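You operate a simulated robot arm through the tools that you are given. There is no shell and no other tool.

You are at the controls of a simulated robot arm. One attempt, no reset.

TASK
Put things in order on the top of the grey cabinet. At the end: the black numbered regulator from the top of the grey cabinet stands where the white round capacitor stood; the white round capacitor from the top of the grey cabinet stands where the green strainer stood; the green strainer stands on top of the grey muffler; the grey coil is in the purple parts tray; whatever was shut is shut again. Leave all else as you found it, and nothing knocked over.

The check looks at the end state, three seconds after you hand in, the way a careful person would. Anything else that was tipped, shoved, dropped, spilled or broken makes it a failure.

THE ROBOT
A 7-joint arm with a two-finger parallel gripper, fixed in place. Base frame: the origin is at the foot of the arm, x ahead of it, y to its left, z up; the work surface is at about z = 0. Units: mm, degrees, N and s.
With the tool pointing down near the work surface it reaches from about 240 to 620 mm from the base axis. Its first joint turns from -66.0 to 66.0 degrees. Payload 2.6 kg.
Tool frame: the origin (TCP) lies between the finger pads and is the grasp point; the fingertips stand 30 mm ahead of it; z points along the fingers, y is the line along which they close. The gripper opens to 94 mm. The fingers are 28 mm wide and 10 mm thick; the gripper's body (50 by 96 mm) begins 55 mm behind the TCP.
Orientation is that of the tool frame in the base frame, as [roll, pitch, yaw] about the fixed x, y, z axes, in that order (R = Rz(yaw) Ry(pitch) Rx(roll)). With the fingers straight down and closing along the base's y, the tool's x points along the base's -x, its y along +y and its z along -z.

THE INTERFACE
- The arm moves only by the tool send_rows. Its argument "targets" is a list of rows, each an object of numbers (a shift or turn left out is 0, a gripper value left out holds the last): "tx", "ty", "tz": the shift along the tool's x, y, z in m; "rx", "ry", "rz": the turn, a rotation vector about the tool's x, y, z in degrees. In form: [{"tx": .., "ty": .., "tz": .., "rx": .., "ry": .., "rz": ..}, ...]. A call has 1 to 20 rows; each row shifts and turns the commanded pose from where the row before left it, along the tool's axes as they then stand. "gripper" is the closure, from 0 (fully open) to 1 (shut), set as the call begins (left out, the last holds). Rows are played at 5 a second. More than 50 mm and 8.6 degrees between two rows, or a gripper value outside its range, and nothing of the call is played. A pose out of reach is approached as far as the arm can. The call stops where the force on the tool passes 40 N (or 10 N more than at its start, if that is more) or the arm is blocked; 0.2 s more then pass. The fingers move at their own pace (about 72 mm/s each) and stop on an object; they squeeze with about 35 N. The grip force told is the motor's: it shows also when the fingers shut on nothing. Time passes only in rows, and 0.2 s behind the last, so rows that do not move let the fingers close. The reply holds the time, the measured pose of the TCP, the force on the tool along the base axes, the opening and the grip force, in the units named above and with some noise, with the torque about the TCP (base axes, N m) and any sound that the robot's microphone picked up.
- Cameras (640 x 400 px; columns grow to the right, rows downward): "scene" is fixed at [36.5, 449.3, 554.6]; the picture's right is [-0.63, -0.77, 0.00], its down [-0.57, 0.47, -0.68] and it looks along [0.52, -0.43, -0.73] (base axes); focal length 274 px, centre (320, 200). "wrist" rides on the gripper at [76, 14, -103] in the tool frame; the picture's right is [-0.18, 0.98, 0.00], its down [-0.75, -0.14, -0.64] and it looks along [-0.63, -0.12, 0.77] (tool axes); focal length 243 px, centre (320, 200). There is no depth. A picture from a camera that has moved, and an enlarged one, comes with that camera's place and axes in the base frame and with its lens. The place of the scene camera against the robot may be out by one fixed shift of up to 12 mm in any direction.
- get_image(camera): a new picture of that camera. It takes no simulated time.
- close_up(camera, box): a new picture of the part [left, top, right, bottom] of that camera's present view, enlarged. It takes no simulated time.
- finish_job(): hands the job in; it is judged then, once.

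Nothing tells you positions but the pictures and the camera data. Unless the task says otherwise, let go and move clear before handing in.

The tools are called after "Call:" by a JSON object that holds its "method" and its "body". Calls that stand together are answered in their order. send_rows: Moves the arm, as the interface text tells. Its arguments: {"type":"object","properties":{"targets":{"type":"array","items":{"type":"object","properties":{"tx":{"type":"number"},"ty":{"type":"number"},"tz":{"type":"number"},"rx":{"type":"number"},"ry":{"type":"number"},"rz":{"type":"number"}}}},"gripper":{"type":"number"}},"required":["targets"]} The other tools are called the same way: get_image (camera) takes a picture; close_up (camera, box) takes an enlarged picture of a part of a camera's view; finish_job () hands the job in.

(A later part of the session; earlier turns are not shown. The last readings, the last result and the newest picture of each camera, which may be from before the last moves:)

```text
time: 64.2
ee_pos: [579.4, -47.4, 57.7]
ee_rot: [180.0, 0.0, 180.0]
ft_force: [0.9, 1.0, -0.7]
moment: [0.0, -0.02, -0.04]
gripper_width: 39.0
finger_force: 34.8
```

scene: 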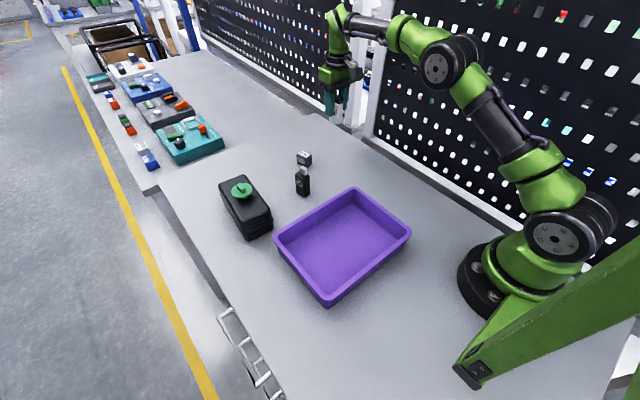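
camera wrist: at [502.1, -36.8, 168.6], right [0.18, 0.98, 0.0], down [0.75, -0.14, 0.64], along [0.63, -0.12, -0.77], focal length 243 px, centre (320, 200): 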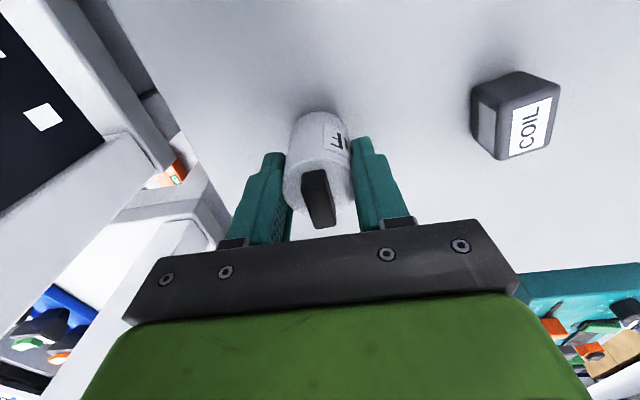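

Call:
{"method": "send_rows", "body": {"targets": [{"tz": 0.0008}, {}]}}

Call:
{"method": "send_rows", "body": {"targets": [{"tz": 0.0006}, {}]}}

Call:
{"method": "close_up", "body": {"camera": "scene", "box": [315, 130, 355, 160]}}

```text
time: 64.8
ee_pos: [579.0, -46.8, 58.3]
ee_rot: [180.0, 0.1, -180.0]
ft_force: [0.7, -0.6, 2.7]
moment: [-0.02, -0.08, 0.02]
gripper_width: 38.7
finger_force: 35.3
```

```text
time: 65.4
ee_pos: [579.5, -48.1, 58.1]
ee_rot: [180.0, 0.1, 180.0]
ft_force: [-3.7, -1.8, 12.5]
moment: [-0.07, 0.21, -0.04]
gripper_width: 38.9
finger_force: 35.2
```

```text
13.33 times, centred on (335, 145) of scene
camera zoom: at [36.5, 449.3, 554.6], right [-0.63, -0.77, 0.0], down [-0.57, 0.47, -0.68], along [0.52, -0.43, -0.73], focal length 3659 px, centre (120, 933)
```

zoom: 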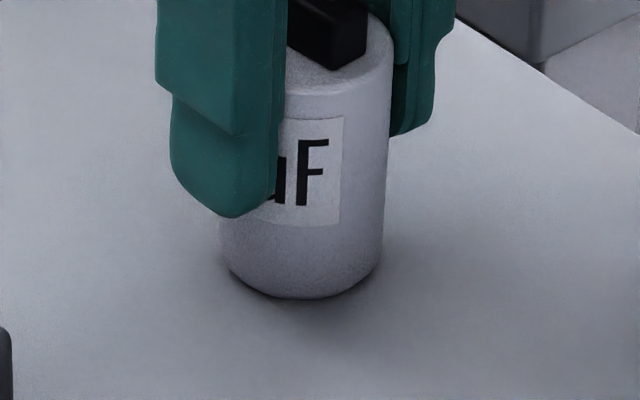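

Touchdown, and the scene view puts it within about 2 mm of the strainer's spot. I'll ease off, release, and rise.

Call:
{"method": "send_rows", "body": {"targets": [{"tz": -0.001}, {}]}}

Call:
{"method": "send_rows", "body": {"targets": [{}, {}, {}, {"tz": -0.02}, {"tz": -0.03}, {"tz": -0.03}, {"tx": 0.03, "tz": -0.02}, {"tx": 0.03}, {}], "gripper": 0.3}}

Call:
{"method": "get_image", "body": {"camera": "wrist"}}

Call:
{"method": "close_up", "body": {"camera": "wrist", "box": [270, 130, 370, 230]}}

Call:
{"method": "close_up", "body": {"camera": "scene", "box": [315, 130, 355, 160]}}

```text
time: 66.0
ee_pos: [579.1, -46.5, 57.0]
ee_rot: [180.0, 0.1, -179.9]
ft_force: [1.6, -2.5, 5.0]
moment: [-0.09, -0.18, -0.01]
gripper_width: 38.6
finger_force: 34.8
```

```text
time: 68.0
ee_pos: [520.5, -47.1, 158.8]
ee_rot: [-180.0, -0.1, 180.0]
ft_force: [-0.5, 0.2, -0.2]
moment: [-0.01, 0.03, -0.04]
gripper_width: 65.5
finger_force: 0.1
```

```text
taken
camera wrist: at [444.5, -33.6, 262.7], right [0.18, 0.98, 0.0], down [0.75, -0.14, 0.64], along [0.63, -0.12, -0.77], focal length 243 px, centre (320, 200)
```

wrist: 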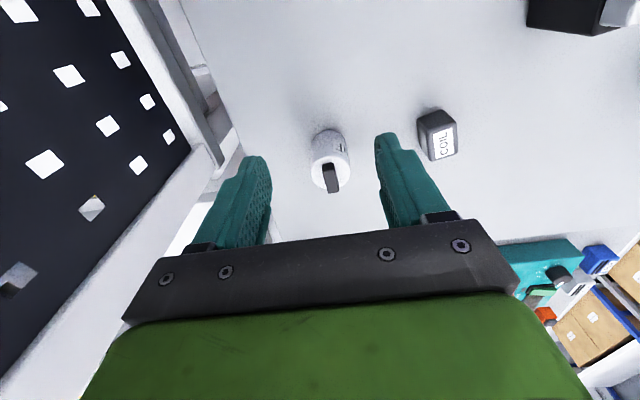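

```text
4.00 times, centred on (320, 180) of wrist
camera zoom: at [444.5, -33.6, 262.7], right [0.18, 0.98, 0.0], down [0.75, -0.14, 0.64], along [0.63, -0.12, -0.77], focal length 970 px, centre (320, 280)
```

zoom: 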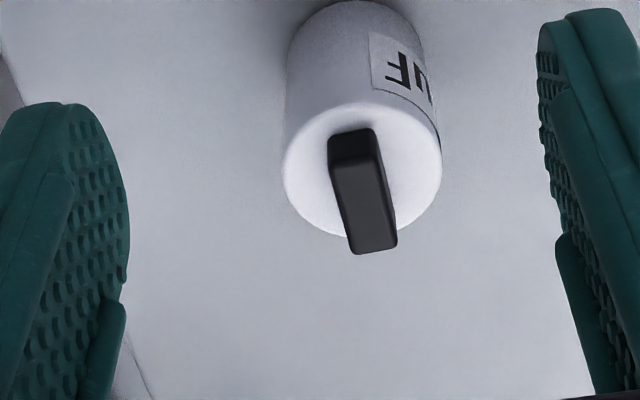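

```text
13.33 times, centred on (335, 145) of scene
camera zoom: at [36.5, 449.3, 554.6], right [-0.63, -0.77, 0.0], down [-0.57, 0.47, -0.68], along [0.52, -0.43, -0.73], focal length 3659 px, centre (120, 933)
```

zoom: 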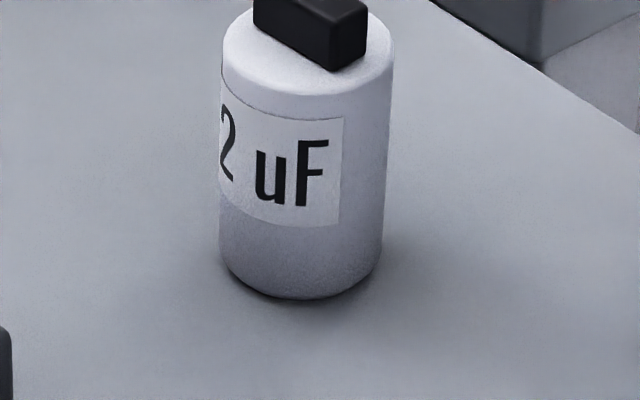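

The capacitor stands at the strainer's old spot, about 2 to 3 mm off. Next is the regulator, so I'll move to view it.

Call:
{"method": "send_rows", "body": {"targets": [{"tz": -0.03}, {"tx": 0.0132, "ty": 0.0392}, {"tx": 0.0132, "ty": 0.0392}, {"tx": 0.0132, "ty": 0.0392}, {"tx": 0.0132, "ty": 0.0392}, {"tx": 0.0132, "ty": 0.0392}, {}], "gripper": 0.0}}

Call:
{"method": "get_image", "body": {"camera": "wrist"}}

Call:
{"method": "close_up", "body": {"camera": "wrist", "box": [270, 70, 380, 180]}}

Call:
{"method": "close_up", "body": {"camera": "scene", "box": [280, 155, 330, 205]}}

```text
time: 69.6
ee_pos: [451.1, 149.5, 185.5]
ee_rot: [-180.0, 0.0, -179.9]
ft_force: [-0.2, 0.2, -0.3]
moment: [0.02, 0.04, 0.01]
gripper_width: 93.8
finger_force: 0.0
```

```text
taken
camera wrist: at [375.7, 162.9, 289.6], right [0.18, 0.98, 0.0], down [0.75, -0.14, 0.64], along [0.63, -0.12, -0.77], focal length 243 px, centre (320, 200)
```

wrist: 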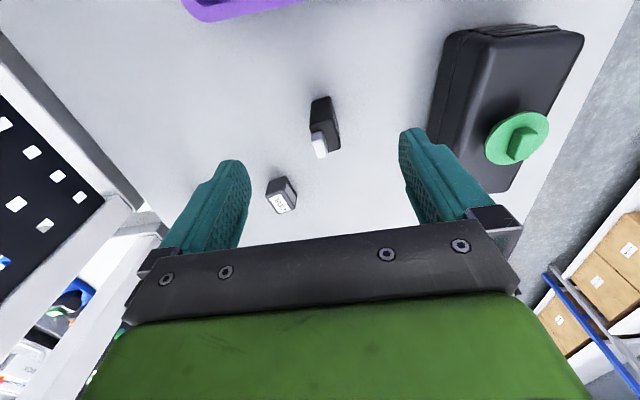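

```text
3.64 times, centred on (325, 125) of wrist
camera zoom: at [375.7, 162.9, 289.6], right [0.18, 0.98, 0.0], down [0.75, -0.14, 0.64], along [0.63, -0.12, -0.77], focal length 882 px, centre (302, 473)
```

zoom: 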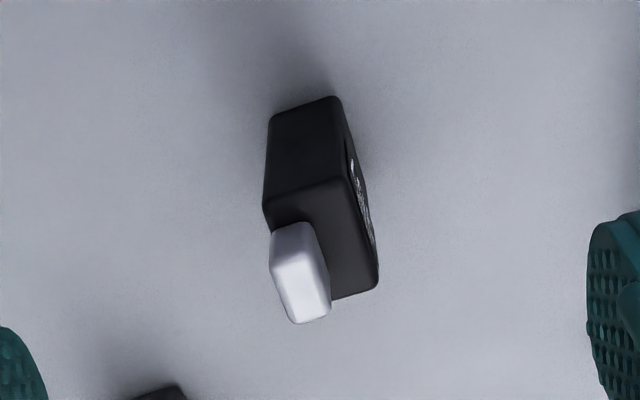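

```text
8.00 times, centred on (305, 180) of scene
camera zoom: at [36.5, 449.4, 554.6], right [-0.63, -0.77, 0.0], down [-0.57, 0.47, -0.68], along [0.52, -0.43, -0.73], focal length 2195 px, centre (440, 360)
```

zoom: 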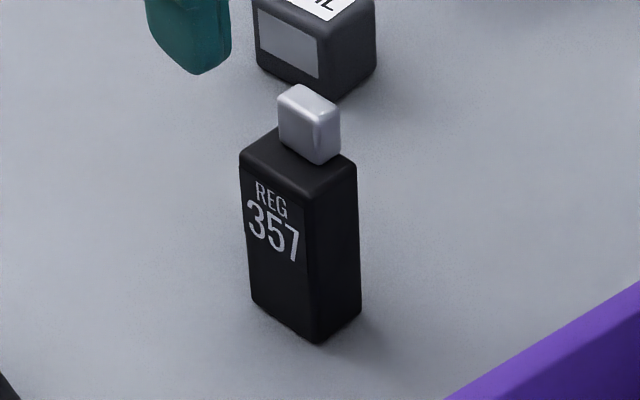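

The regulator is a 22×32×67 mm block, turned about 6.5° and centred near (480,149), with its knob offset to -y. I'll move above it, align, and check.

Call:
{"method": "send_rows", "body": {"targets": [{"tx": -0.0145, "tz": 0.02}, {"tx": -0.014, "tz": 0.02}, {"rz": -6.5}, {}], "gripper": 0.35}}

Call:
{"method": "close_up", "body": {"camera": "wrist", "box": [220, 20, 420, 200]}}

Call:
{"method": "close_up", "body": {"camera": "wrist", "box": [280, 60, 380, 160]}}

```text
time: 70.6
ee_pos: [482.0, 147.8, 146.7]
ee_rot: [-180.0, 0.0, -173.3]
ft_force: [0.4, 0.0, 0.6]
moment: [0.02, 0.03, -0.01]
gripper_width: 61.0
finger_force: 0.0
```

```text
2.22 times, centred on (320, 110) of wrist
camera zoom: at [404.5, 152.0, 250.0], right [0.07, 1.0, 0.0], down [0.76, -0.05, 0.64], along [0.64, -0.04, -0.77], focal length 539 px, centre (320, 400)
```

zoom: 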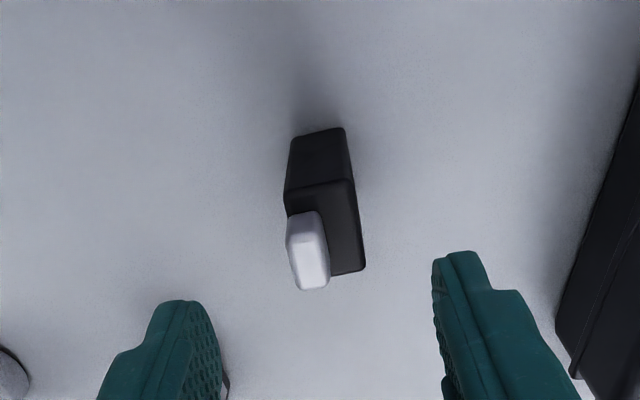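

```text
4.00 times, centred on (330, 110) of wrist
camera zoom: at [404.5, 152.0, 250.0], right [0.07, 1.0, 0.0], down [0.76, -0.05, 0.64], along [0.64, -0.04, -0.77], focal length 970 px, centre (280, 560)
```

zoom: 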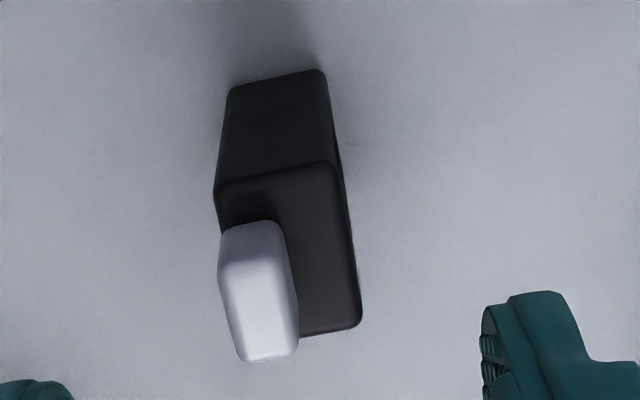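

Aligned. The body centre is (+1,+2.2) mm from the tool axis, so I'll correct and descend with the fingers either side of the narrow faces.

Call:
{"method": "send_rows", "body": {"targets": [{"tx": 0.001, "ty": 0.0022}, {"tz": 0.03}, {"tz": 0.03}, {"tz": 0.028}, {}]}}

Call:
{"method": "close_up", "body": {"camera": "wrist", "box": [180, 20, 460, 240]}}

Call:
{"method": "close_up", "body": {"camera": "scene", "box": [265, 130, 345, 210]}}

```text
time: 71.8
ee_pos: [480.8, 153.8, 58.2]
ee_rot: [-180.0, -0.1, -173.5]
ft_force: [-0.3, -0.2, 0.1]
moment: [0.02, -0.01, 0.0]
gripper_width: 60.8
finger_force: 0.1
```

```text
1.82 times, centred on (320, 130) of wrist
camera zoom: at [402.9, 157.2, 161.8], right [0.07, 1.0, 0.0], down [0.76, -0.05, 0.64], along [0.64, -0.05, -0.77], focal length 441 px, centre (320, 327)
```

zoom: 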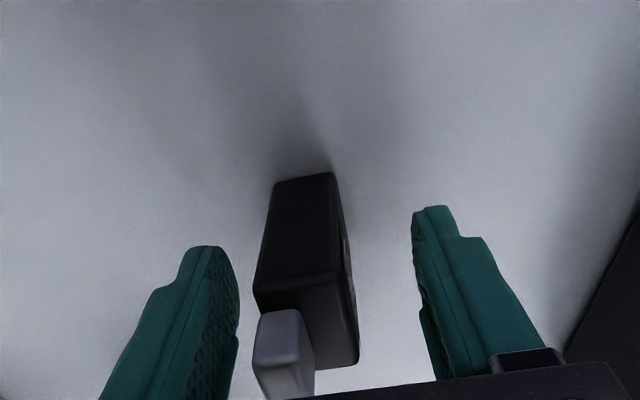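

```text
5.00 times, centred on (305, 170) of scene
camera zoom: at [36.5, 449.3, 554.6], right [-0.63, -0.77, 0.0], down [-0.57, 0.47, -0.68], along [0.52, -0.43, -0.73], focal length 1372 px, centre (395, 350)
```

zoom: 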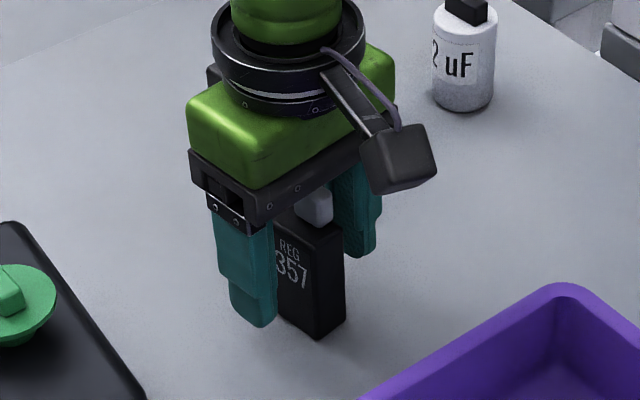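

The tool drifted about 3 mm in +y on the way down, so I'll correct that before closing.

Call:
{"method": "send_rows", "body": {"targets": [{"ty": -0.003}, {}, {}]}}

Call:
{"method": "close_up", "body": {"camera": "wrist", "box": [180, 20, 460, 240]}}

```text
time: 72.6
ee_pos: [480.8, 148.8, 59.6]
ee_rot: [-180.0, 0.0, -173.5]
ft_force: [0.4, -0.6, 0.1]
moment: [-0.01, -0.02, -0.02]
gripper_width: 61.2
finger_force: 0.1
```

```text
1.82 times, centred on (320, 130) of wrist
camera zoom: at [403.0, 153.7, 162.8], right [0.07, 1.0, 0.0], down [0.76, -0.05, 0.64], along [0.64, -0.05, -0.77], focal length 441 px, centre (320, 327)
```

zoom: 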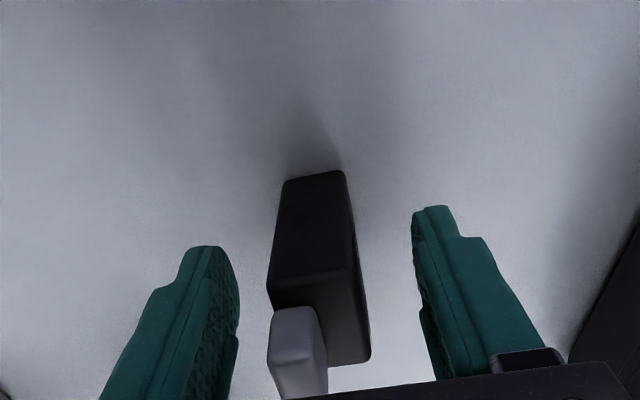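

Centred. Closing on the regulator's body and lifting slightly.

Call:
{"method": "send_rows", "body": {"targets": [{}, {}, {}, {}], "gripper": 1.0}}

Call:
{"method": "send_rows", "body": {"targets": [{"tz": -0.005}, {"tz": -0.01}, {}]}}

Call:
{"method": "close_up", "body": {"camera": "scene", "box": [265, 130, 345, 210]}}

```text
time: 73.6
ee_pos: [479.2, 149.2, 58.7]
ee_rot: [180.0, 0.0, -173.5]
ft_force: [-0.2, 0.9, 0.2]
moment: [0.06, -0.04, 0.02]
gripper_width: 28.3
finger_force: 34.9
```

```text
time: 74.4
ee_pos: [480.1, 148.3, 75.2]
ee_rot: [180.0, 0.1, -173.5]
ft_force: [-0.3, -0.3, -1.3]
moment: [0.02, 0.03, -0.01]
gripper_width: 27.9
finger_force: 34.4
```

```text
5.00 times, centred on (305, 170) of scene
camera zoom: at [36.5, 449.3, 554.6], right [-0.63, -0.77, 0.0], down [-0.57, 0.47, -0.68], along [0.52, -0.43, -0.73], focal length 1372 px, centre (395, 350)
```

zoom: 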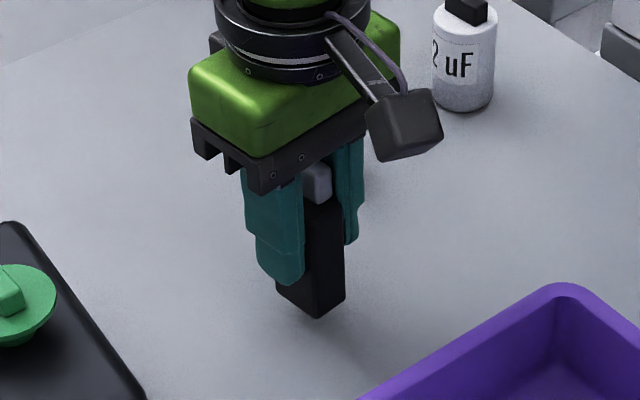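

The held width is 28 mm, wider than the 22 mm I expected. I'll check how it sits in the fingers.

Call:
{"method": "get_image", "body": {"camera": "wrist"}}

Call:
{"method": "close_up", "body": {"camera": "wrist", "box": [220, 60, 420, 240]}}

Call:
{"method": "close_up", "body": {"camera": "scene", "box": [285, 150, 325, 200]}}

```text
taken
camera wrist: at [403.5, 153.5, 178.1], right [0.07, 1.0, 0.0], down [0.76, -0.05, 0.64], along [0.64, -0.05, -0.77], focal length 243 px, centre (320, 200)
```

wrist: 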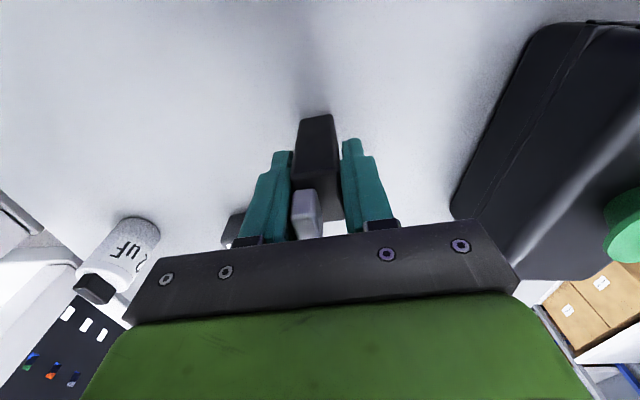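

```text
2.22 times, centred on (320, 150) of wrist
camera zoom: at [403.5, 153.5, 178.1], right [0.07, 1.0, 0.0], down [0.76, -0.05, 0.64], along [0.64, -0.05, -0.77], focal length 539 px, centre (320, 311)
```

zoom: 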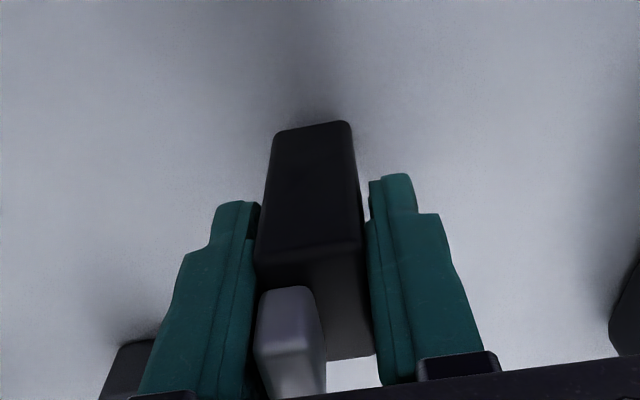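

```text
8.00 times, centred on (305, 175) of scene
camera zoom: at [36.5, 449.3, 554.6], right [-0.63, -0.77, 0.0], down [-0.57, 0.47, -0.68], along [0.52, -0.43, -0.73], focal length 2195 px, centre (440, 400)
```

zoom: 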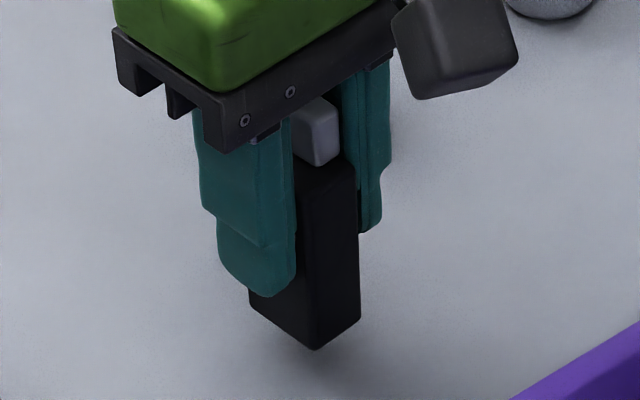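

It's held upright and square. I'll lift it and carry it to the capacitor's old spot at (361,-50).

Call:
{"method": "send_rows", "body": {"targets": [{"tz": -0.03}, {"tz": -0.04}, {"tz": -0.03}, {"tx": 0.0235, "ty": -0.03065}, {"tx": 0.0235, "ty": -0.03065}, {"tx": 0.0235, "ty": -0.03065}, {"tx": 0.0235, "ty": -0.03065}, {"tx": 0.0235, "ty": -0.03065}, {"tx": 0.0235, "ty": -0.03065}, {}, {}]}}

Call:
{"method": "get_image", "body": {"camera": "wrist"}}

Call:
{"method": "get_image", "body": {"camera": "scene"}}

```text
time: 76.8
ee_pos: [363.2, -51.5, 174.7]
ee_rot: [-180.0, 0.1, -173.5]
ft_force: [-0.2, 0.4, -1.5]
moment: [-0.03, -0.01, -0.02]
gripper_width: 28.0
finger_force: 34.9
```

```text
taken
camera wrist: at [284.7, -46.8, 277.8], right [0.07, 1.0, 0.0], down [0.76, -0.05, 0.64], along [0.64, -0.05, -0.77], focal length 243 px, centre (320, 200)
```

wrist: 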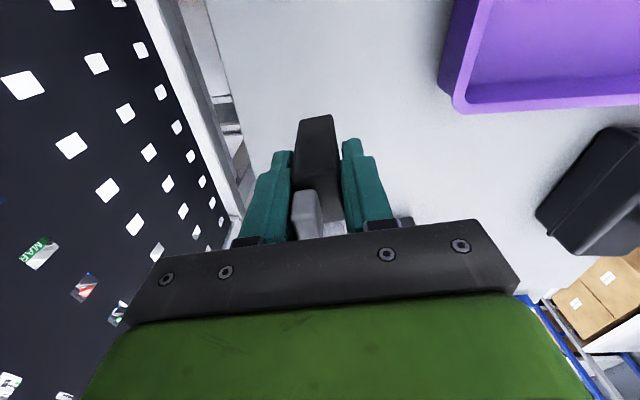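

```text
taken
```

scene: 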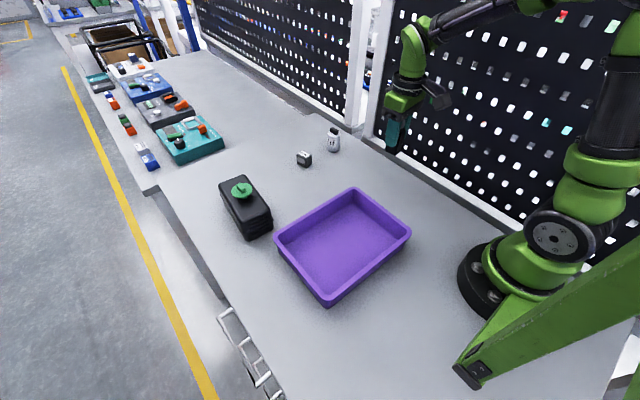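

Call:
{"method": "send_rows", "body": {"targets": [{"tx": 0.0003, "ty": 0.0013}, {"tz": 0.035}, {"tz": 0.035}, {"tz": 0.033}, {}, {}]}}

Call:
{"method": "get_image", "body": {"camera": "wrist"}}

Call:
{"method": "close_up", "body": {"camera": "scene", "box": [360, 145, 420, 200]}}

```text
time: 78.2
ee_pos: [360.3, -48.0, 69.7]
ee_rot: [180.0, 0.0, -173.5]
ft_force: [-0.4, 0.8, -1.4]
moment: [-0.04, -0.03, -0.04]
gripper_width: 28.0
finger_force: 34.7
```

```text
taken
camera wrist: at [283.4, -43.8, 173.8], right [0.07, 1.0, 0.0], down [0.76, -0.05, 0.64], along [0.64, -0.05, -0.77], focal length 243 px, centre (320, 200)
```

wrist: 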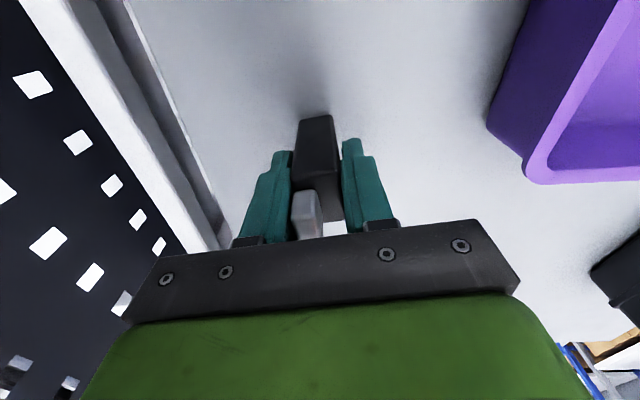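

```text
7.27 times, centred on (390, 172) of scene
camera zoom: at [36.5, 449.3, 554.6], right [-0.63, -0.77, 0.0], down [-0.57, 0.47, -0.68], along [0.52, -0.43, -0.73], focal length 1996 px, centre (-189, 400)
```

zoom: 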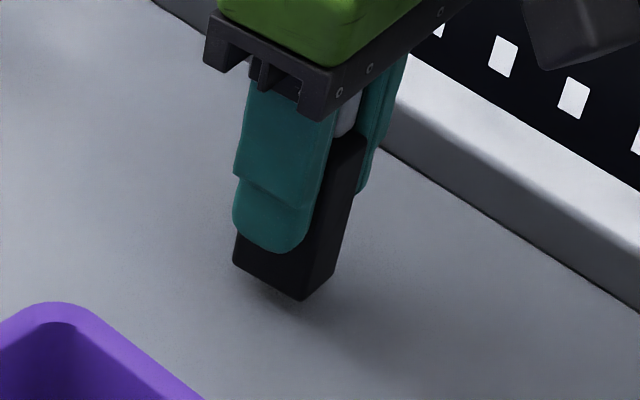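

Both cameras say it's about 2.5 mm too far +y and 1 mm short in x. I'll correct and lower to just above the surface.

Call:
{"method": "send_rows", "body": {"targets": [{"tx": -0.0009, "ty": -0.0026}, {"tz": 0.004}, {"tz": 0.004}, {}, {}]}}

Call:
{"method": "close_up", "body": {"camera": "wrist", "box": [220, 60, 420, 240]}}

Call:
{"method": "close_up", "body": {"camera": "scene", "box": [360, 145, 420, 200]}}

```text
time: 79.4
ee_pos: [362.2, -51.4, 62.9]
ee_rot: [180.0, 0.0, -173.5]
ft_force: [-0.1, -0.5, -1.8]
moment: [0.01, -0.02, 0.01]
gripper_width: 28.0
finger_force: 34.8
```

```text
2.22 times, centred on (320, 150) of wrist
camera zoom: at [285.0, -46.7, 166.2], right [0.07, 1.0, 0.0], down [0.76, -0.05, 0.64], along [0.64, -0.05, -0.77], focal length 539 px, centre (320, 311)
```

zoom: 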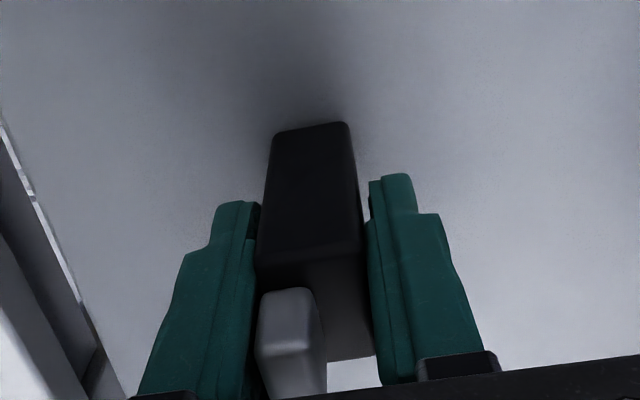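

```text
7.27 times, centred on (390, 172) of scene
camera zoom: at [36.5, 449.3, 554.6], right [-0.63, -0.77, 0.0], down [-0.57, 0.47, -0.68], along [0.52, -0.43, -0.73], focal length 1996 px, centre (-189, 400)
```

zoom: 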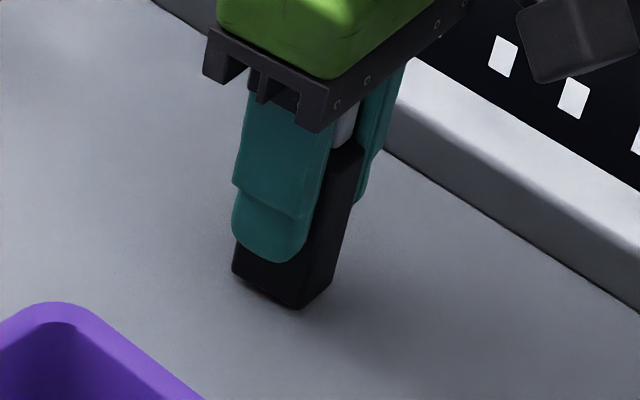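

The two cameras now bracket the target. Lowering to touchdown in small steps.

Call:
{"method": "send_rows", "body": {"targets": [{"tz": 0.002}, {}]}}

Call:
{"method": "send_rows", "body": {"targets": [{"tz": 0.001}, {}]}}

Call:
{"method": "send_rows", "body": {"targets": [{"tz": 0.0007}, {}]}}

```text
time: 80.0
ee_pos: [361.7, -51.8, 60.4]
ee_rot: [-180.0, 0.0, -173.6]
ft_force: [0.3, -0.6, -2.0]
moment: [-0.01, 0.01, -0.03]
gripper_width: 27.9
finger_force: 35.0
```

```text
time: 80.6
ee_pos: [361.3, -52.3, 60.8]
ee_rot: [-180.0, 0.0, -173.5]
ft_force: [-0.1, -0.2, -0.3]
moment: [0.01, 0.01, 0.01]
gripper_width: 28.0
finger_force: 34.9
```

```text
time: 81.2
ee_pos: [362.3, -50.4, 60.0]
ee_rot: [-180.0, -0.1, -173.5]
ft_force: [0.6, 0.7, -1.7]
moment: [0.01, -0.04, -0.01]
gripper_width: 27.8
finger_force: 34.5
```

Call:
{"method": "send_rows", "body": {"targets": [{"tz": 0.0007}, {}]}}

Call:
{"method": "send_rows", "body": {"targets": [{"tz": 0.0006}, {}]}}

Call:
{"method": "close_up", "body": {"camera": "scene", "box": [360, 145, 420, 200]}}

```text
time: 81.8
ee_pos: [362.2, -50.1, 60.5]
ee_rot: [179.9, 0.0, -173.4]
ft_force: [-0.3, -0.8, -2.1]
moment: [-0.02, -0.01, -0.01]
gripper_width: 27.9
finger_force: 35.9
```

```text
time: 82.4
ee_pos: [361.6, -50.4, 59.3]
ee_rot: [180.0, 0.0, -173.5]
ft_force: [-1.4, 0.5, 5.8]
moment: [0.08, 0.06, 0.07]
gripper_width: 27.8
finger_force: 35.3
```

```text
7.27 times, centred on (390, 172) of scene
camera zoom: at [36.5, 449.3, 554.6], right [-0.63, -0.77, 0.0], down [-0.57, 0.47, -0.68], along [0.52, -0.43, -0.73], focal length 1996 px, centre (-189, 400)
```

zoom: 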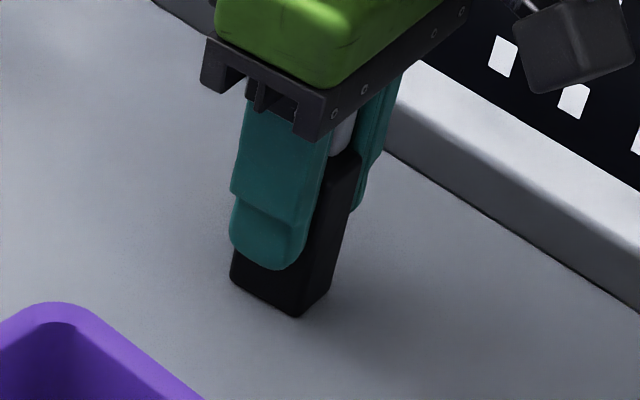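

Touchdown. Releasing and rising straight up.

Call:
{"method": "send_rows", "body": {"targets": [{}, {}, {}, {"tz": -0.02}, {"tz": -0.04}, {"tz": -0.04}, {"tz": -0.03}, {}], "gripper": 0.35}}

Call:
{"method": "close_up", "body": {"camera": "scene", "box": [360, 145, 420, 200]}}

Call:
{"method": "get_image", "body": {"camera": "wrist"}}

```text
time: 84.2
ee_pos: [361.1, -50.0, 188.9]
ee_rot: [180.0, 0.0, -173.4]
ft_force: [-0.7, -0.9, -0.3]
moment: [0.01, 0.02, 0.02]
gripper_width: 61.2
finger_force: 0.0
```

```text
7.27 times, centred on (390, 172) of scene
camera zoom: at [36.5, 449.3, 554.6], right [-0.63, -0.77, 0.0], down [-0.57, 0.47, -0.68], along [0.52, -0.43, -0.73], focal length 1996 px, centre (-189, 400)
```

zoom: 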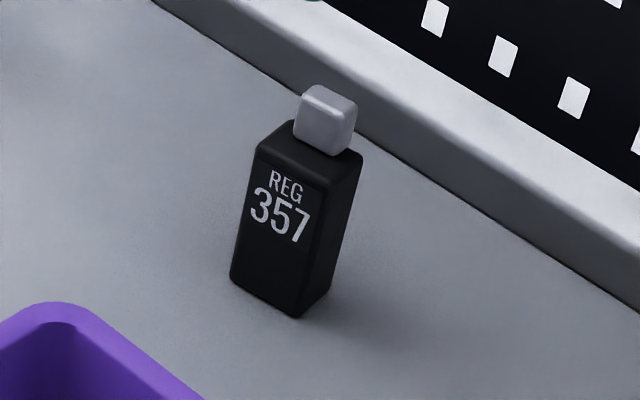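

```text
taken
camera wrist: at [284.5, -46.0, 293.1], right [0.07, 1.0, 0.0], down [0.76, -0.05, 0.64], along [0.64, -0.05, -0.77], focal length 243 px, centre (320, 200)
```

wrist: 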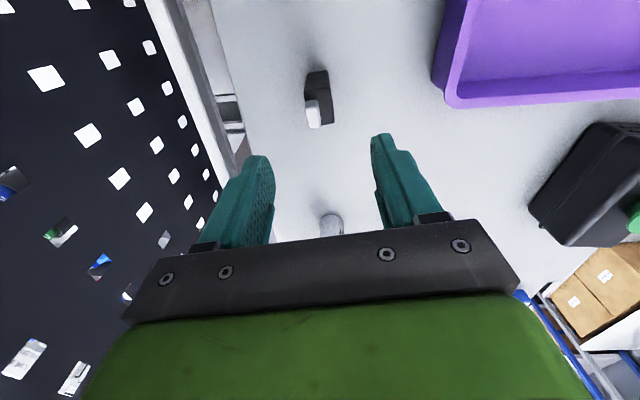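

The regulator stands at the capacitor's old spot. Last is the coil: I'll move to view it.

Call:
{"method": "send_rows", "body": {"targets": [{"rz": 6.6}, {"tx": -0.0358, "ty": 0.0224, "tz": 0.004}, {"tx": -0.0358, "ty": 0.0224, "tz": 0.004}, {"tx": -0.0358, "ty": 0.0224, "tz": 0.004}, {"tx": -0.0358, "ty": 0.0224, "tz": 0.004}, {"tx": -0.0358, "ty": 0.0224, "tz": 0.004}, {}, {}], "gripper": 0.35}}

Call:
{"method": "get_image", "body": {"camera": "wrist"}}

Call:
{"method": "close_up", "body": {"camera": "wrist", "box": [270, 90, 380, 200]}}

Call:
{"method": "close_up", "body": {"camera": "scene", "box": [285, 140, 325, 180]}}

```text
time: 86.0
ee_pos: [543.7, 60.0, 171.3]
ee_rot: [180.0, 0.1, -180.0]
ft_force: [0.9, 0.1, 0.5]
moment: [0.02, -0.02, 0.0]
gripper_width: 61.0
finger_force: 0.0
```

```text
taken
camera wrist: at [467.0, 73.5, 274.6], right [0.19, 0.98, 0.0], down [0.75, -0.14, 0.64], along [0.63, -0.12, -0.77], focal length 243 px, centre (320, 200)
```

wrist: 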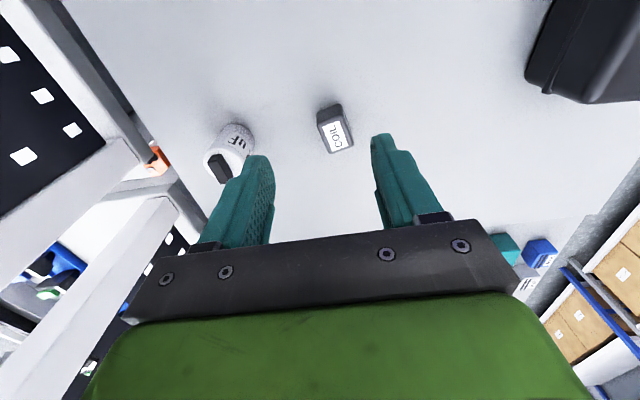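

```text
3.64 times, centred on (325, 145) of wrist
camera zoom: at [467.0, 73.5, 274.6], right [0.19, 0.98, 0.0], down [0.75, -0.14, 0.64], along [0.63, -0.12, -0.77], focal length 882 px, centre (302, 400)
```

zoom: 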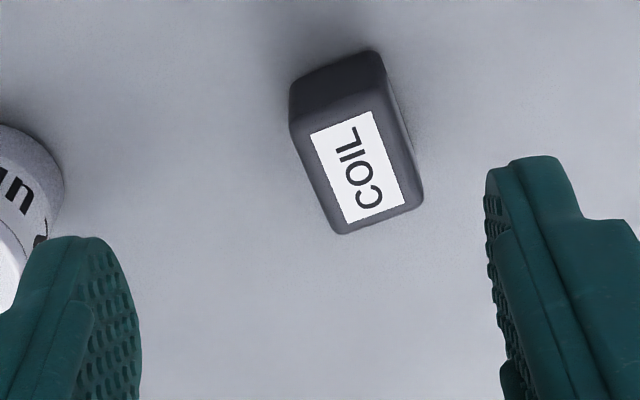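

```text
10.00 times, centred on (305, 160) of scene
camera zoom: at [36.5, 449.3, 554.6], right [-0.63, -0.77, 0.0], down [-0.57, 0.47, -0.68], along [0.52, -0.43, -0.73], focal length 2744 px, centre (470, 600)
```

zoom: 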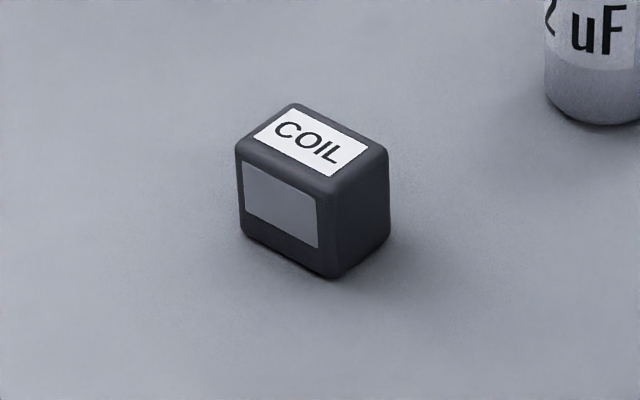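

The coil is 28×36×32 mm, turned about 13.5° and centred near (580.5,69.5). I'll align with it and move above.

Call:
{"method": "send_rows", "body": {"targets": [{"rz": -6.75}, {"rz": -6.75}, {"tx": -0.0195, "ty": 0.0005, "tz": 0.03}, {"tx": -0.0194, "ty": 0.0005, "tz": 0.03}, {}, {}]}}

Call:
{"method": "get_image", "body": {"camera": "wrist"}}

Call:
{"method": "close_up", "body": {"camera": "wrist", "box": [260, 50, 380, 170]}}

```text
time: 87.4
ee_pos: [581.2, 69.9, 109.5]
ee_rot: [180.0, -0.1, -166.6]
ft_force: [-0.9, -0.4, 0.9]
moment: [0.0, -0.01, -0.03]
gripper_width: 61.3
finger_force: 0.0
```

```text
taken
camera wrist: at [504.3, 65.7, 212.6], right [-0.05, 1.0, 0.0], down [0.77, 0.04, 0.64], along [0.64, 0.03, -0.77], focal length 243 px, centre (320, 200)
```

wrist: 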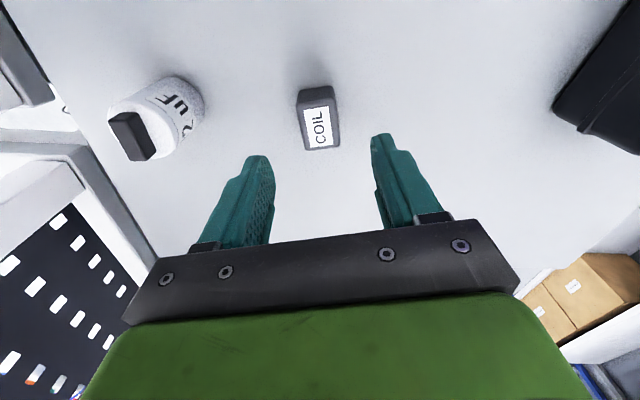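

```text
3.33 times, centred on (320, 110) of wrist
camera zoom: at [504.3, 65.7, 212.6], right [-0.05, 1.0, 0.0], down [0.77, 0.04, 0.64], along [0.64, 0.03, -0.77], focal length 809 px, centre (320, 500)
```

zoom: 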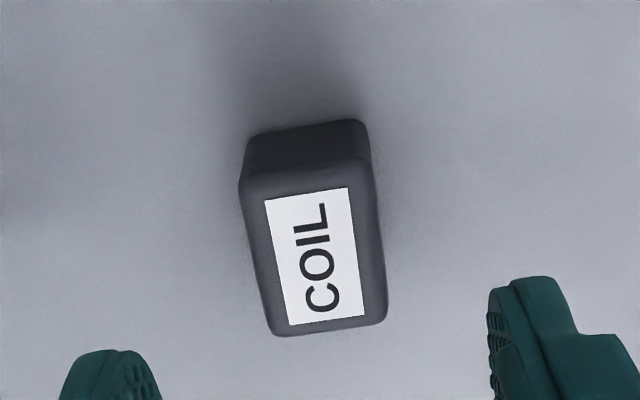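

Nearly aligned. I'll fine-tune by 2.7° and 1.3 mm, descend, and check before closing.

Call:
{"method": "send_rows", "body": {"targets": [{"rz": 2.7, "tx": 0.0013}, {"tz": 0.03}, {"tz": 0.035}, {}, {}]}}

Call:
{"method": "close_up", "body": {"camera": "wrist", "box": [180, 20, 460, 240]}}

Call:
{"method": "close_up", "body": {"camera": "scene", "box": [265, 110, 345, 190]}}

```text
time: 88.6
ee_pos: [581.4, 72.6, 41.4]
ee_rot: [180.0, 0.0, -169.3]
ft_force: [0.3, 0.4, 0.7]
moment: [-0.01, -0.02, 0.03]
gripper_width: 61.0
finger_force: 0.1
```

```text
1.82 times, centred on (320, 130) of wrist
camera zoom: at [503.2, 71.2, 145.4], right [0.0, 1.0, 0.0], down [0.77, 0.0, 0.64], along [0.64, 0.0, -0.77], focal length 441 px, centre (320, 327)
```

zoom: 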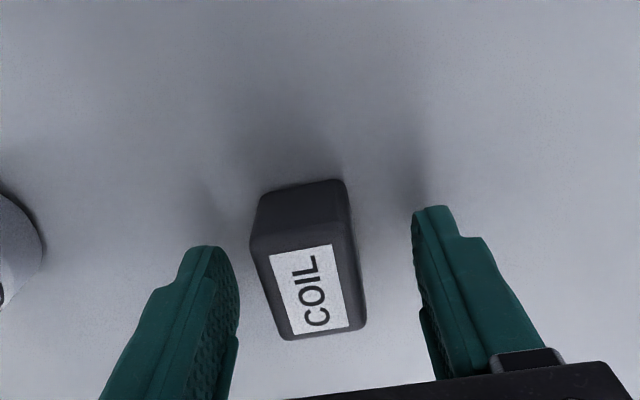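

```text
5.00 times, centred on (305, 150) of scene
camera zoom: at [36.5, 449.3, 554.6], right [-0.63, -0.77, 0.0], down [-0.57, 0.47, -0.68], along [0.52, -0.43, -0.73], focal length 1372 px, centre (395, 450)
```

zoom: 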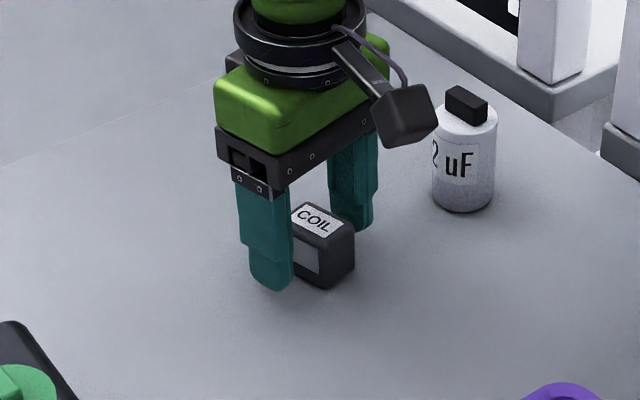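

Aligned in yaw but 2.2 mm off laterally. I'll correct, close, and lift a little.

Call:
{"method": "send_rows", "body": {"targets": [{"ty": -0.0022}, {}]}}

Call:
{"method": "send_rows", "body": {"targets": [{}, {}, {}, {}], "gripper": 1.0}}

Call:
{"method": "send_rows", "body": {"targets": [{"tz": -0.005}, {"tz": -0.01}, {}]}}

Call:
{"method": "close_up", "body": {"camera": "scene", "box": [265, 110, 345, 190]}}

Call:
{"method": "close_up", "body": {"camera": "wrist", "box": [180, 20, 460, 240]}}

```text
time: 89.2
ee_pos: [580.1, 70.4, 43.2]
ee_rot: [-180.0, 0.0, -169.3]
ft_force: [0.1, 0.0, 0.3]
moment: [0.0, -0.01, 0.04]
gripper_width: 61.0
finger_force: 0.0
```

```text
time: 90.2
ee_pos: [580.4, 69.9, 41.9]
ee_rot: [180.0, 0.0, -169.2]
ft_force: [-0.5, -0.4, 2.0]
moment: [0.02, 0.01, 0.01]
gripper_width: 29.2
finger_force: 34.4
```

```text
time: 91.0
ee_pos: [578.1, 69.0, 57.6]
ee_rot: [179.9, 0.0, -169.2]
ft_force: [-0.8, 0.4, -1.4]
moment: [0.01, 0.03, 0.03]
gripper_width: 29.3
finger_force: 34.8
```

```text
5.00 times, centred on (305, 150) of scene
camera zoom: at [36.5, 449.3, 554.6], right [-0.63, -0.77, 0.0], down [-0.57, 0.47, -0.68], along [0.52, -0.43, -0.73], focal length 1372 px, centre (395, 450)
```

zoom: 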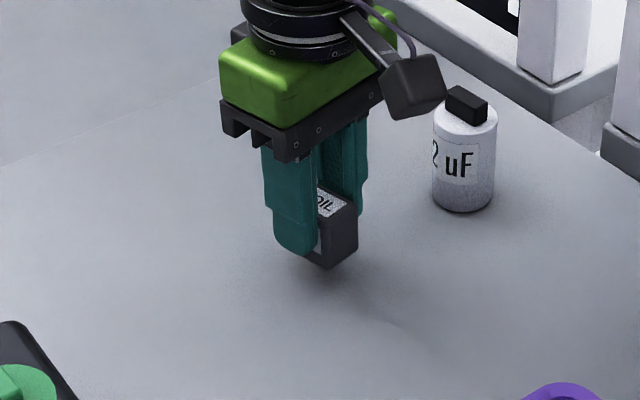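

```text
1.82 times, centred on (320, 130) of wrist
camera zoom: at [501.5, 67.1, 161.4], right [0.0, 1.0, 0.0], down [0.77, 0.0, 0.64], along [0.64, 0.0, -0.77], focal length 441 px, centre (320, 327)
```

zoom: 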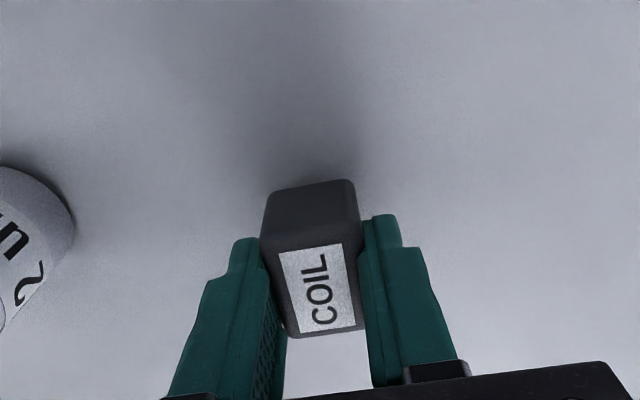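

The coil is held at 29 mm. I'll lift it high and carry it to above the middle of the purple tray at (280,184).

Call:
{"method": "send_rows", "body": {"targets": [{"tz": -0.03}, {"tz": -0.04}, {"tz": -0.04}, {"tz": -0.02}, {"tx": 0.03396, "ty": 0.02129}, {"tx": 0.03396, "ty": 0.02129}, {"tx": 0.03396, "ty": 0.02129}, {"tx": 0.03396, "ty": 0.02129}, {"tx": 0.03396, "ty": 0.02129}, {"tx": 0.03396, "ty": 0.02129}, {"tx": 0.03396, "ty": 0.02129}, {"tx": 0.03396, "ty": 0.02129}, {}, {}]}}

Call:
{"method": "get_image", "body": {"camera": "wrist"}}

Call:
{"method": "get_image", "body": {"camera": "scene"}}

```text
time: 94.0
ee_pos: [279.1, 185.9, 187.8]
ee_rot: [180.0, 0.1, -169.3]
ft_force: [-0.6, 0.1, -1.6]
moment: [0.02, -0.01, 0.03]
gripper_width: 29.2
finger_force: 35.4
```

```text
taken
camera wrist: at [202.3, 184.0, 291.3], right [0.0, 1.0, 0.0], down [0.77, 0.0, 0.64], along [0.64, 0.0, -0.77], focal length 243 px, centre (320, 200)
```

wrist: 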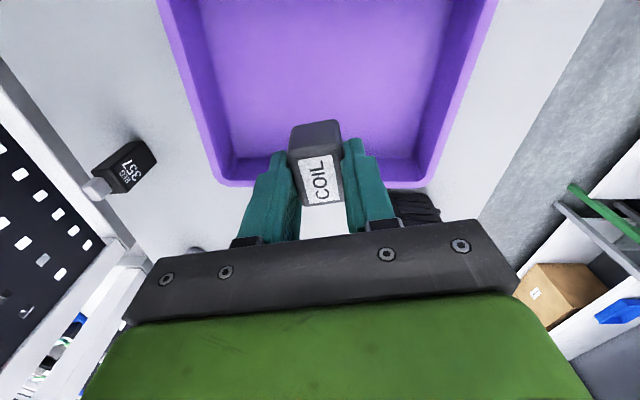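

```text
taken
```

scene: 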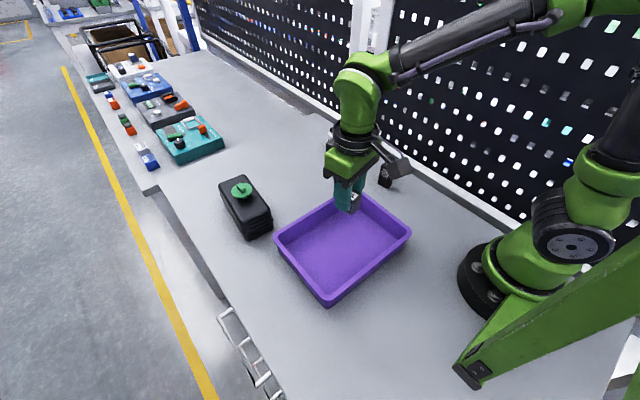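

The coil is well inside the tray outline. I'll lower it in.

Call:
{"method": "send_rows", "body": {"targets": [{"tz": 0.035}, {"tz": 0.035}, {"tz": 0.035}, {"tz": 0.025}, {}]}}

Call:
{"method": "close_up", "body": {"camera": "scene", "box": [270, 150, 420, 310]}}

Call:
{"method": "get_image", "body": {"camera": "wrist"}}

```text
time: 95.2
ee_pos: [281.2, 186.5, 56.7]
ee_rot: [-179.9, -0.1, -169.2]
ft_force: [0.2, -0.6, -1.0]
moment: [0.0, -0.02, -0.01]
gripper_width: 29.5
finger_force: 35.3
```

```text
2.50 times, centred on (345, 230) of scene
camera zoom: at [36.5, 449.3, 554.6], right [-0.63, -0.77, 0.0], down [-0.57, 0.47, -0.68], along [0.52, -0.43, -0.73], focal length 686 px, centre (258, 125)
```

zoom: 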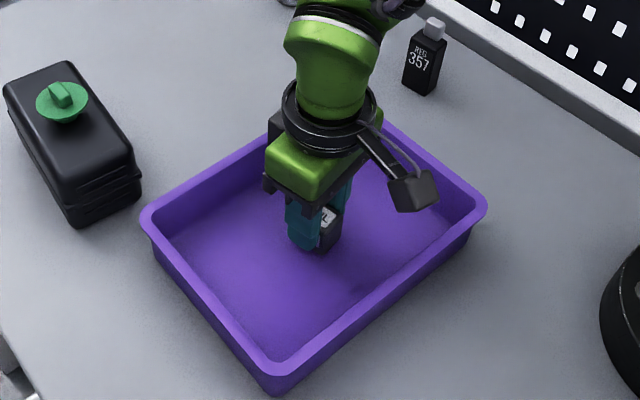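

```text
taken
camera wrist: at [203.7, 184.3, 160.2], right [0.0, 1.0, 0.0], down [0.77, 0.0, 0.64], along [0.64, 0.0, -0.77], focal length 243 px, centre (320, 200)
```

wrist: 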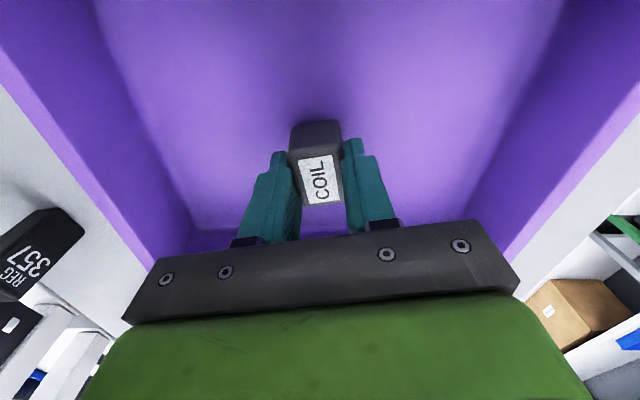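

Call:
{"method": "send_rows", "body": {"targets": [{"tz": 0.004}, {"tz": 0.002}, {}]}}

Call:
{"method": "send_rows", "body": {"targets": [{"tz": 0.0015}, {}]}}

Call:
{"method": "send_rows", "body": {"targets": [{"tz": 0.0015}, {}]}}

Call:
{"method": "send_rows", "body": {"targets": [{"tz": 0.001}, {}]}}

```text
time: 96.0
ee_pos: [279.4, 186.1, 51.2]
ee_rot: [-179.9, -0.1, -169.3]
ft_force: [0.2, -0.3, -0.9]
moment: [-0.01, 0.0, -0.01]
gripper_width: 29.2
finger_force: 34.7
```

```text
time: 96.6
ee_pos: [279.9, 184.7, 51.2]
ee_rot: [-180.0, -0.1, -169.3]
ft_force: [0.9, -0.3, -2.2]
moment: [-0.02, 0.0, 0.02]
gripper_width: 29.0
finger_force: 35.2
```

```text
time: 97.2
ee_pos: [279.9, 185.3, 48.6]
ee_rot: [180.0, 0.0, -169.3]
ft_force: [-0.9, -0.7, -1.2]
moment: [0.0, 0.03, 0.0]
gripper_width: 29.5
finger_force: 34.9
```

```text
time: 97.8
ee_pos: [280.2, 184.0, 47.5]
ee_rot: [-180.0, 0.0, -169.2]
ft_force: [-0.5, -1.7, 8.0]
moment: [-0.12, -0.01, -0.05]
gripper_width: 29.3
finger_force: 34.4
```

The coil has touched the tray floor. I'll release it and rise straight up.

Call:
{"method": "send_rows", "body": {"targets": [{}, {}, {}, {"tz": -0.02}, {"tz": -0.04}, {"tz": -0.04}, {"tz": -0.04}, {"tz": -0.04}, {}], "gripper": 0.35}}

Call:
{"method": "send_rows", "body": {"targets": [{"tz": -0.03}, {"tz": -0.03, "ty": -0.03}, {"ty": -0.04}, {"ty": -0.04}, {}], "gripper": 0.0}}

Call:
{"method": "get_image", "body": {"camera": "scene"}}

Call:
{"method": "get_image", "body": {"camera": "wrist"}}

Call:
{"method": "close_up", "body": {"camera": "scene", "box": [200, 120, 420, 310]}}

```text
time: 99.8
ee_pos: [277.2, 187.8, 228.5]
ee_rot: [-180.0, 0.1, -169.3]
ft_force: [1.1, 0.0, 0.0]
moment: [-0.01, -0.01, -0.04]
gripper_width: 61.1
finger_force: 0.1
```

```text
time: 101.0
ee_pos: [298.3, 76.2, 289.0]
ee_rot: [-180.0, 0.0, -169.3]
ft_force: [0.6, 1.2, -0.4]
moment: [0.0, -0.03, 0.01]
gripper_width: 93.9
finger_force: 0.1
```

```text
taken
```

scene: 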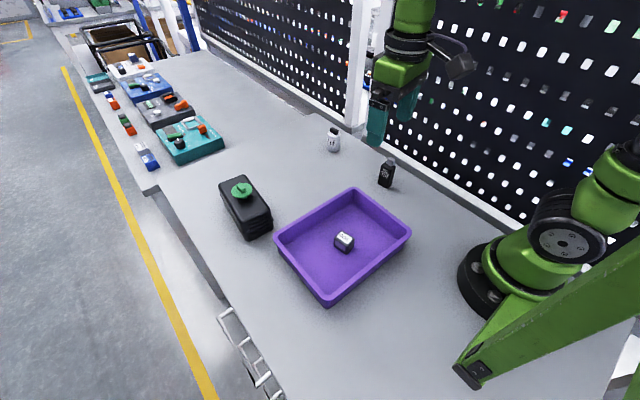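

```text
taken
camera wrist: at [220.4, 74.1, 392.6], right [0.0, 1.0, 0.0], down [0.77, 0.0, 0.64], along [0.64, 0.0, -0.77], focal length 243 px, centre (320, 200)
```

wrist: 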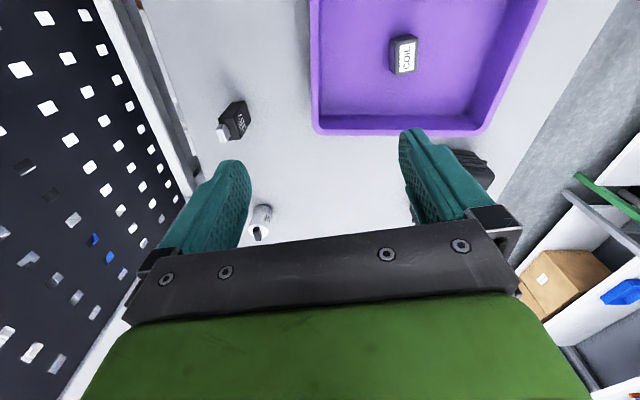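

```text
2.11 times, centred on (310, 215) of scene
camera zoom: at [36.5, 449.3, 554.6], right [-0.63, -0.77, 0.0], down [-0.57, 0.47, -0.68], along [0.52, -0.43, -0.73], focal length 578 px, centre (341, 168)
```

zoom: 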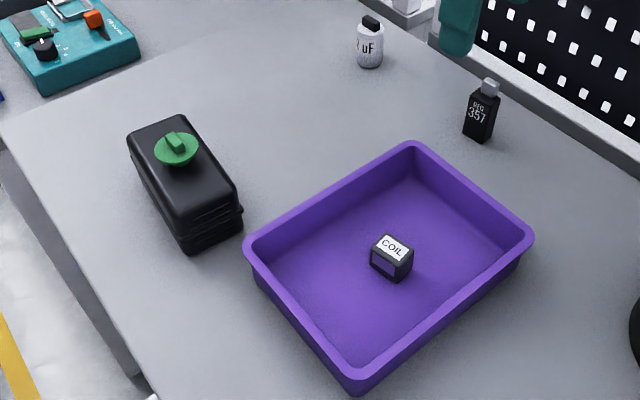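

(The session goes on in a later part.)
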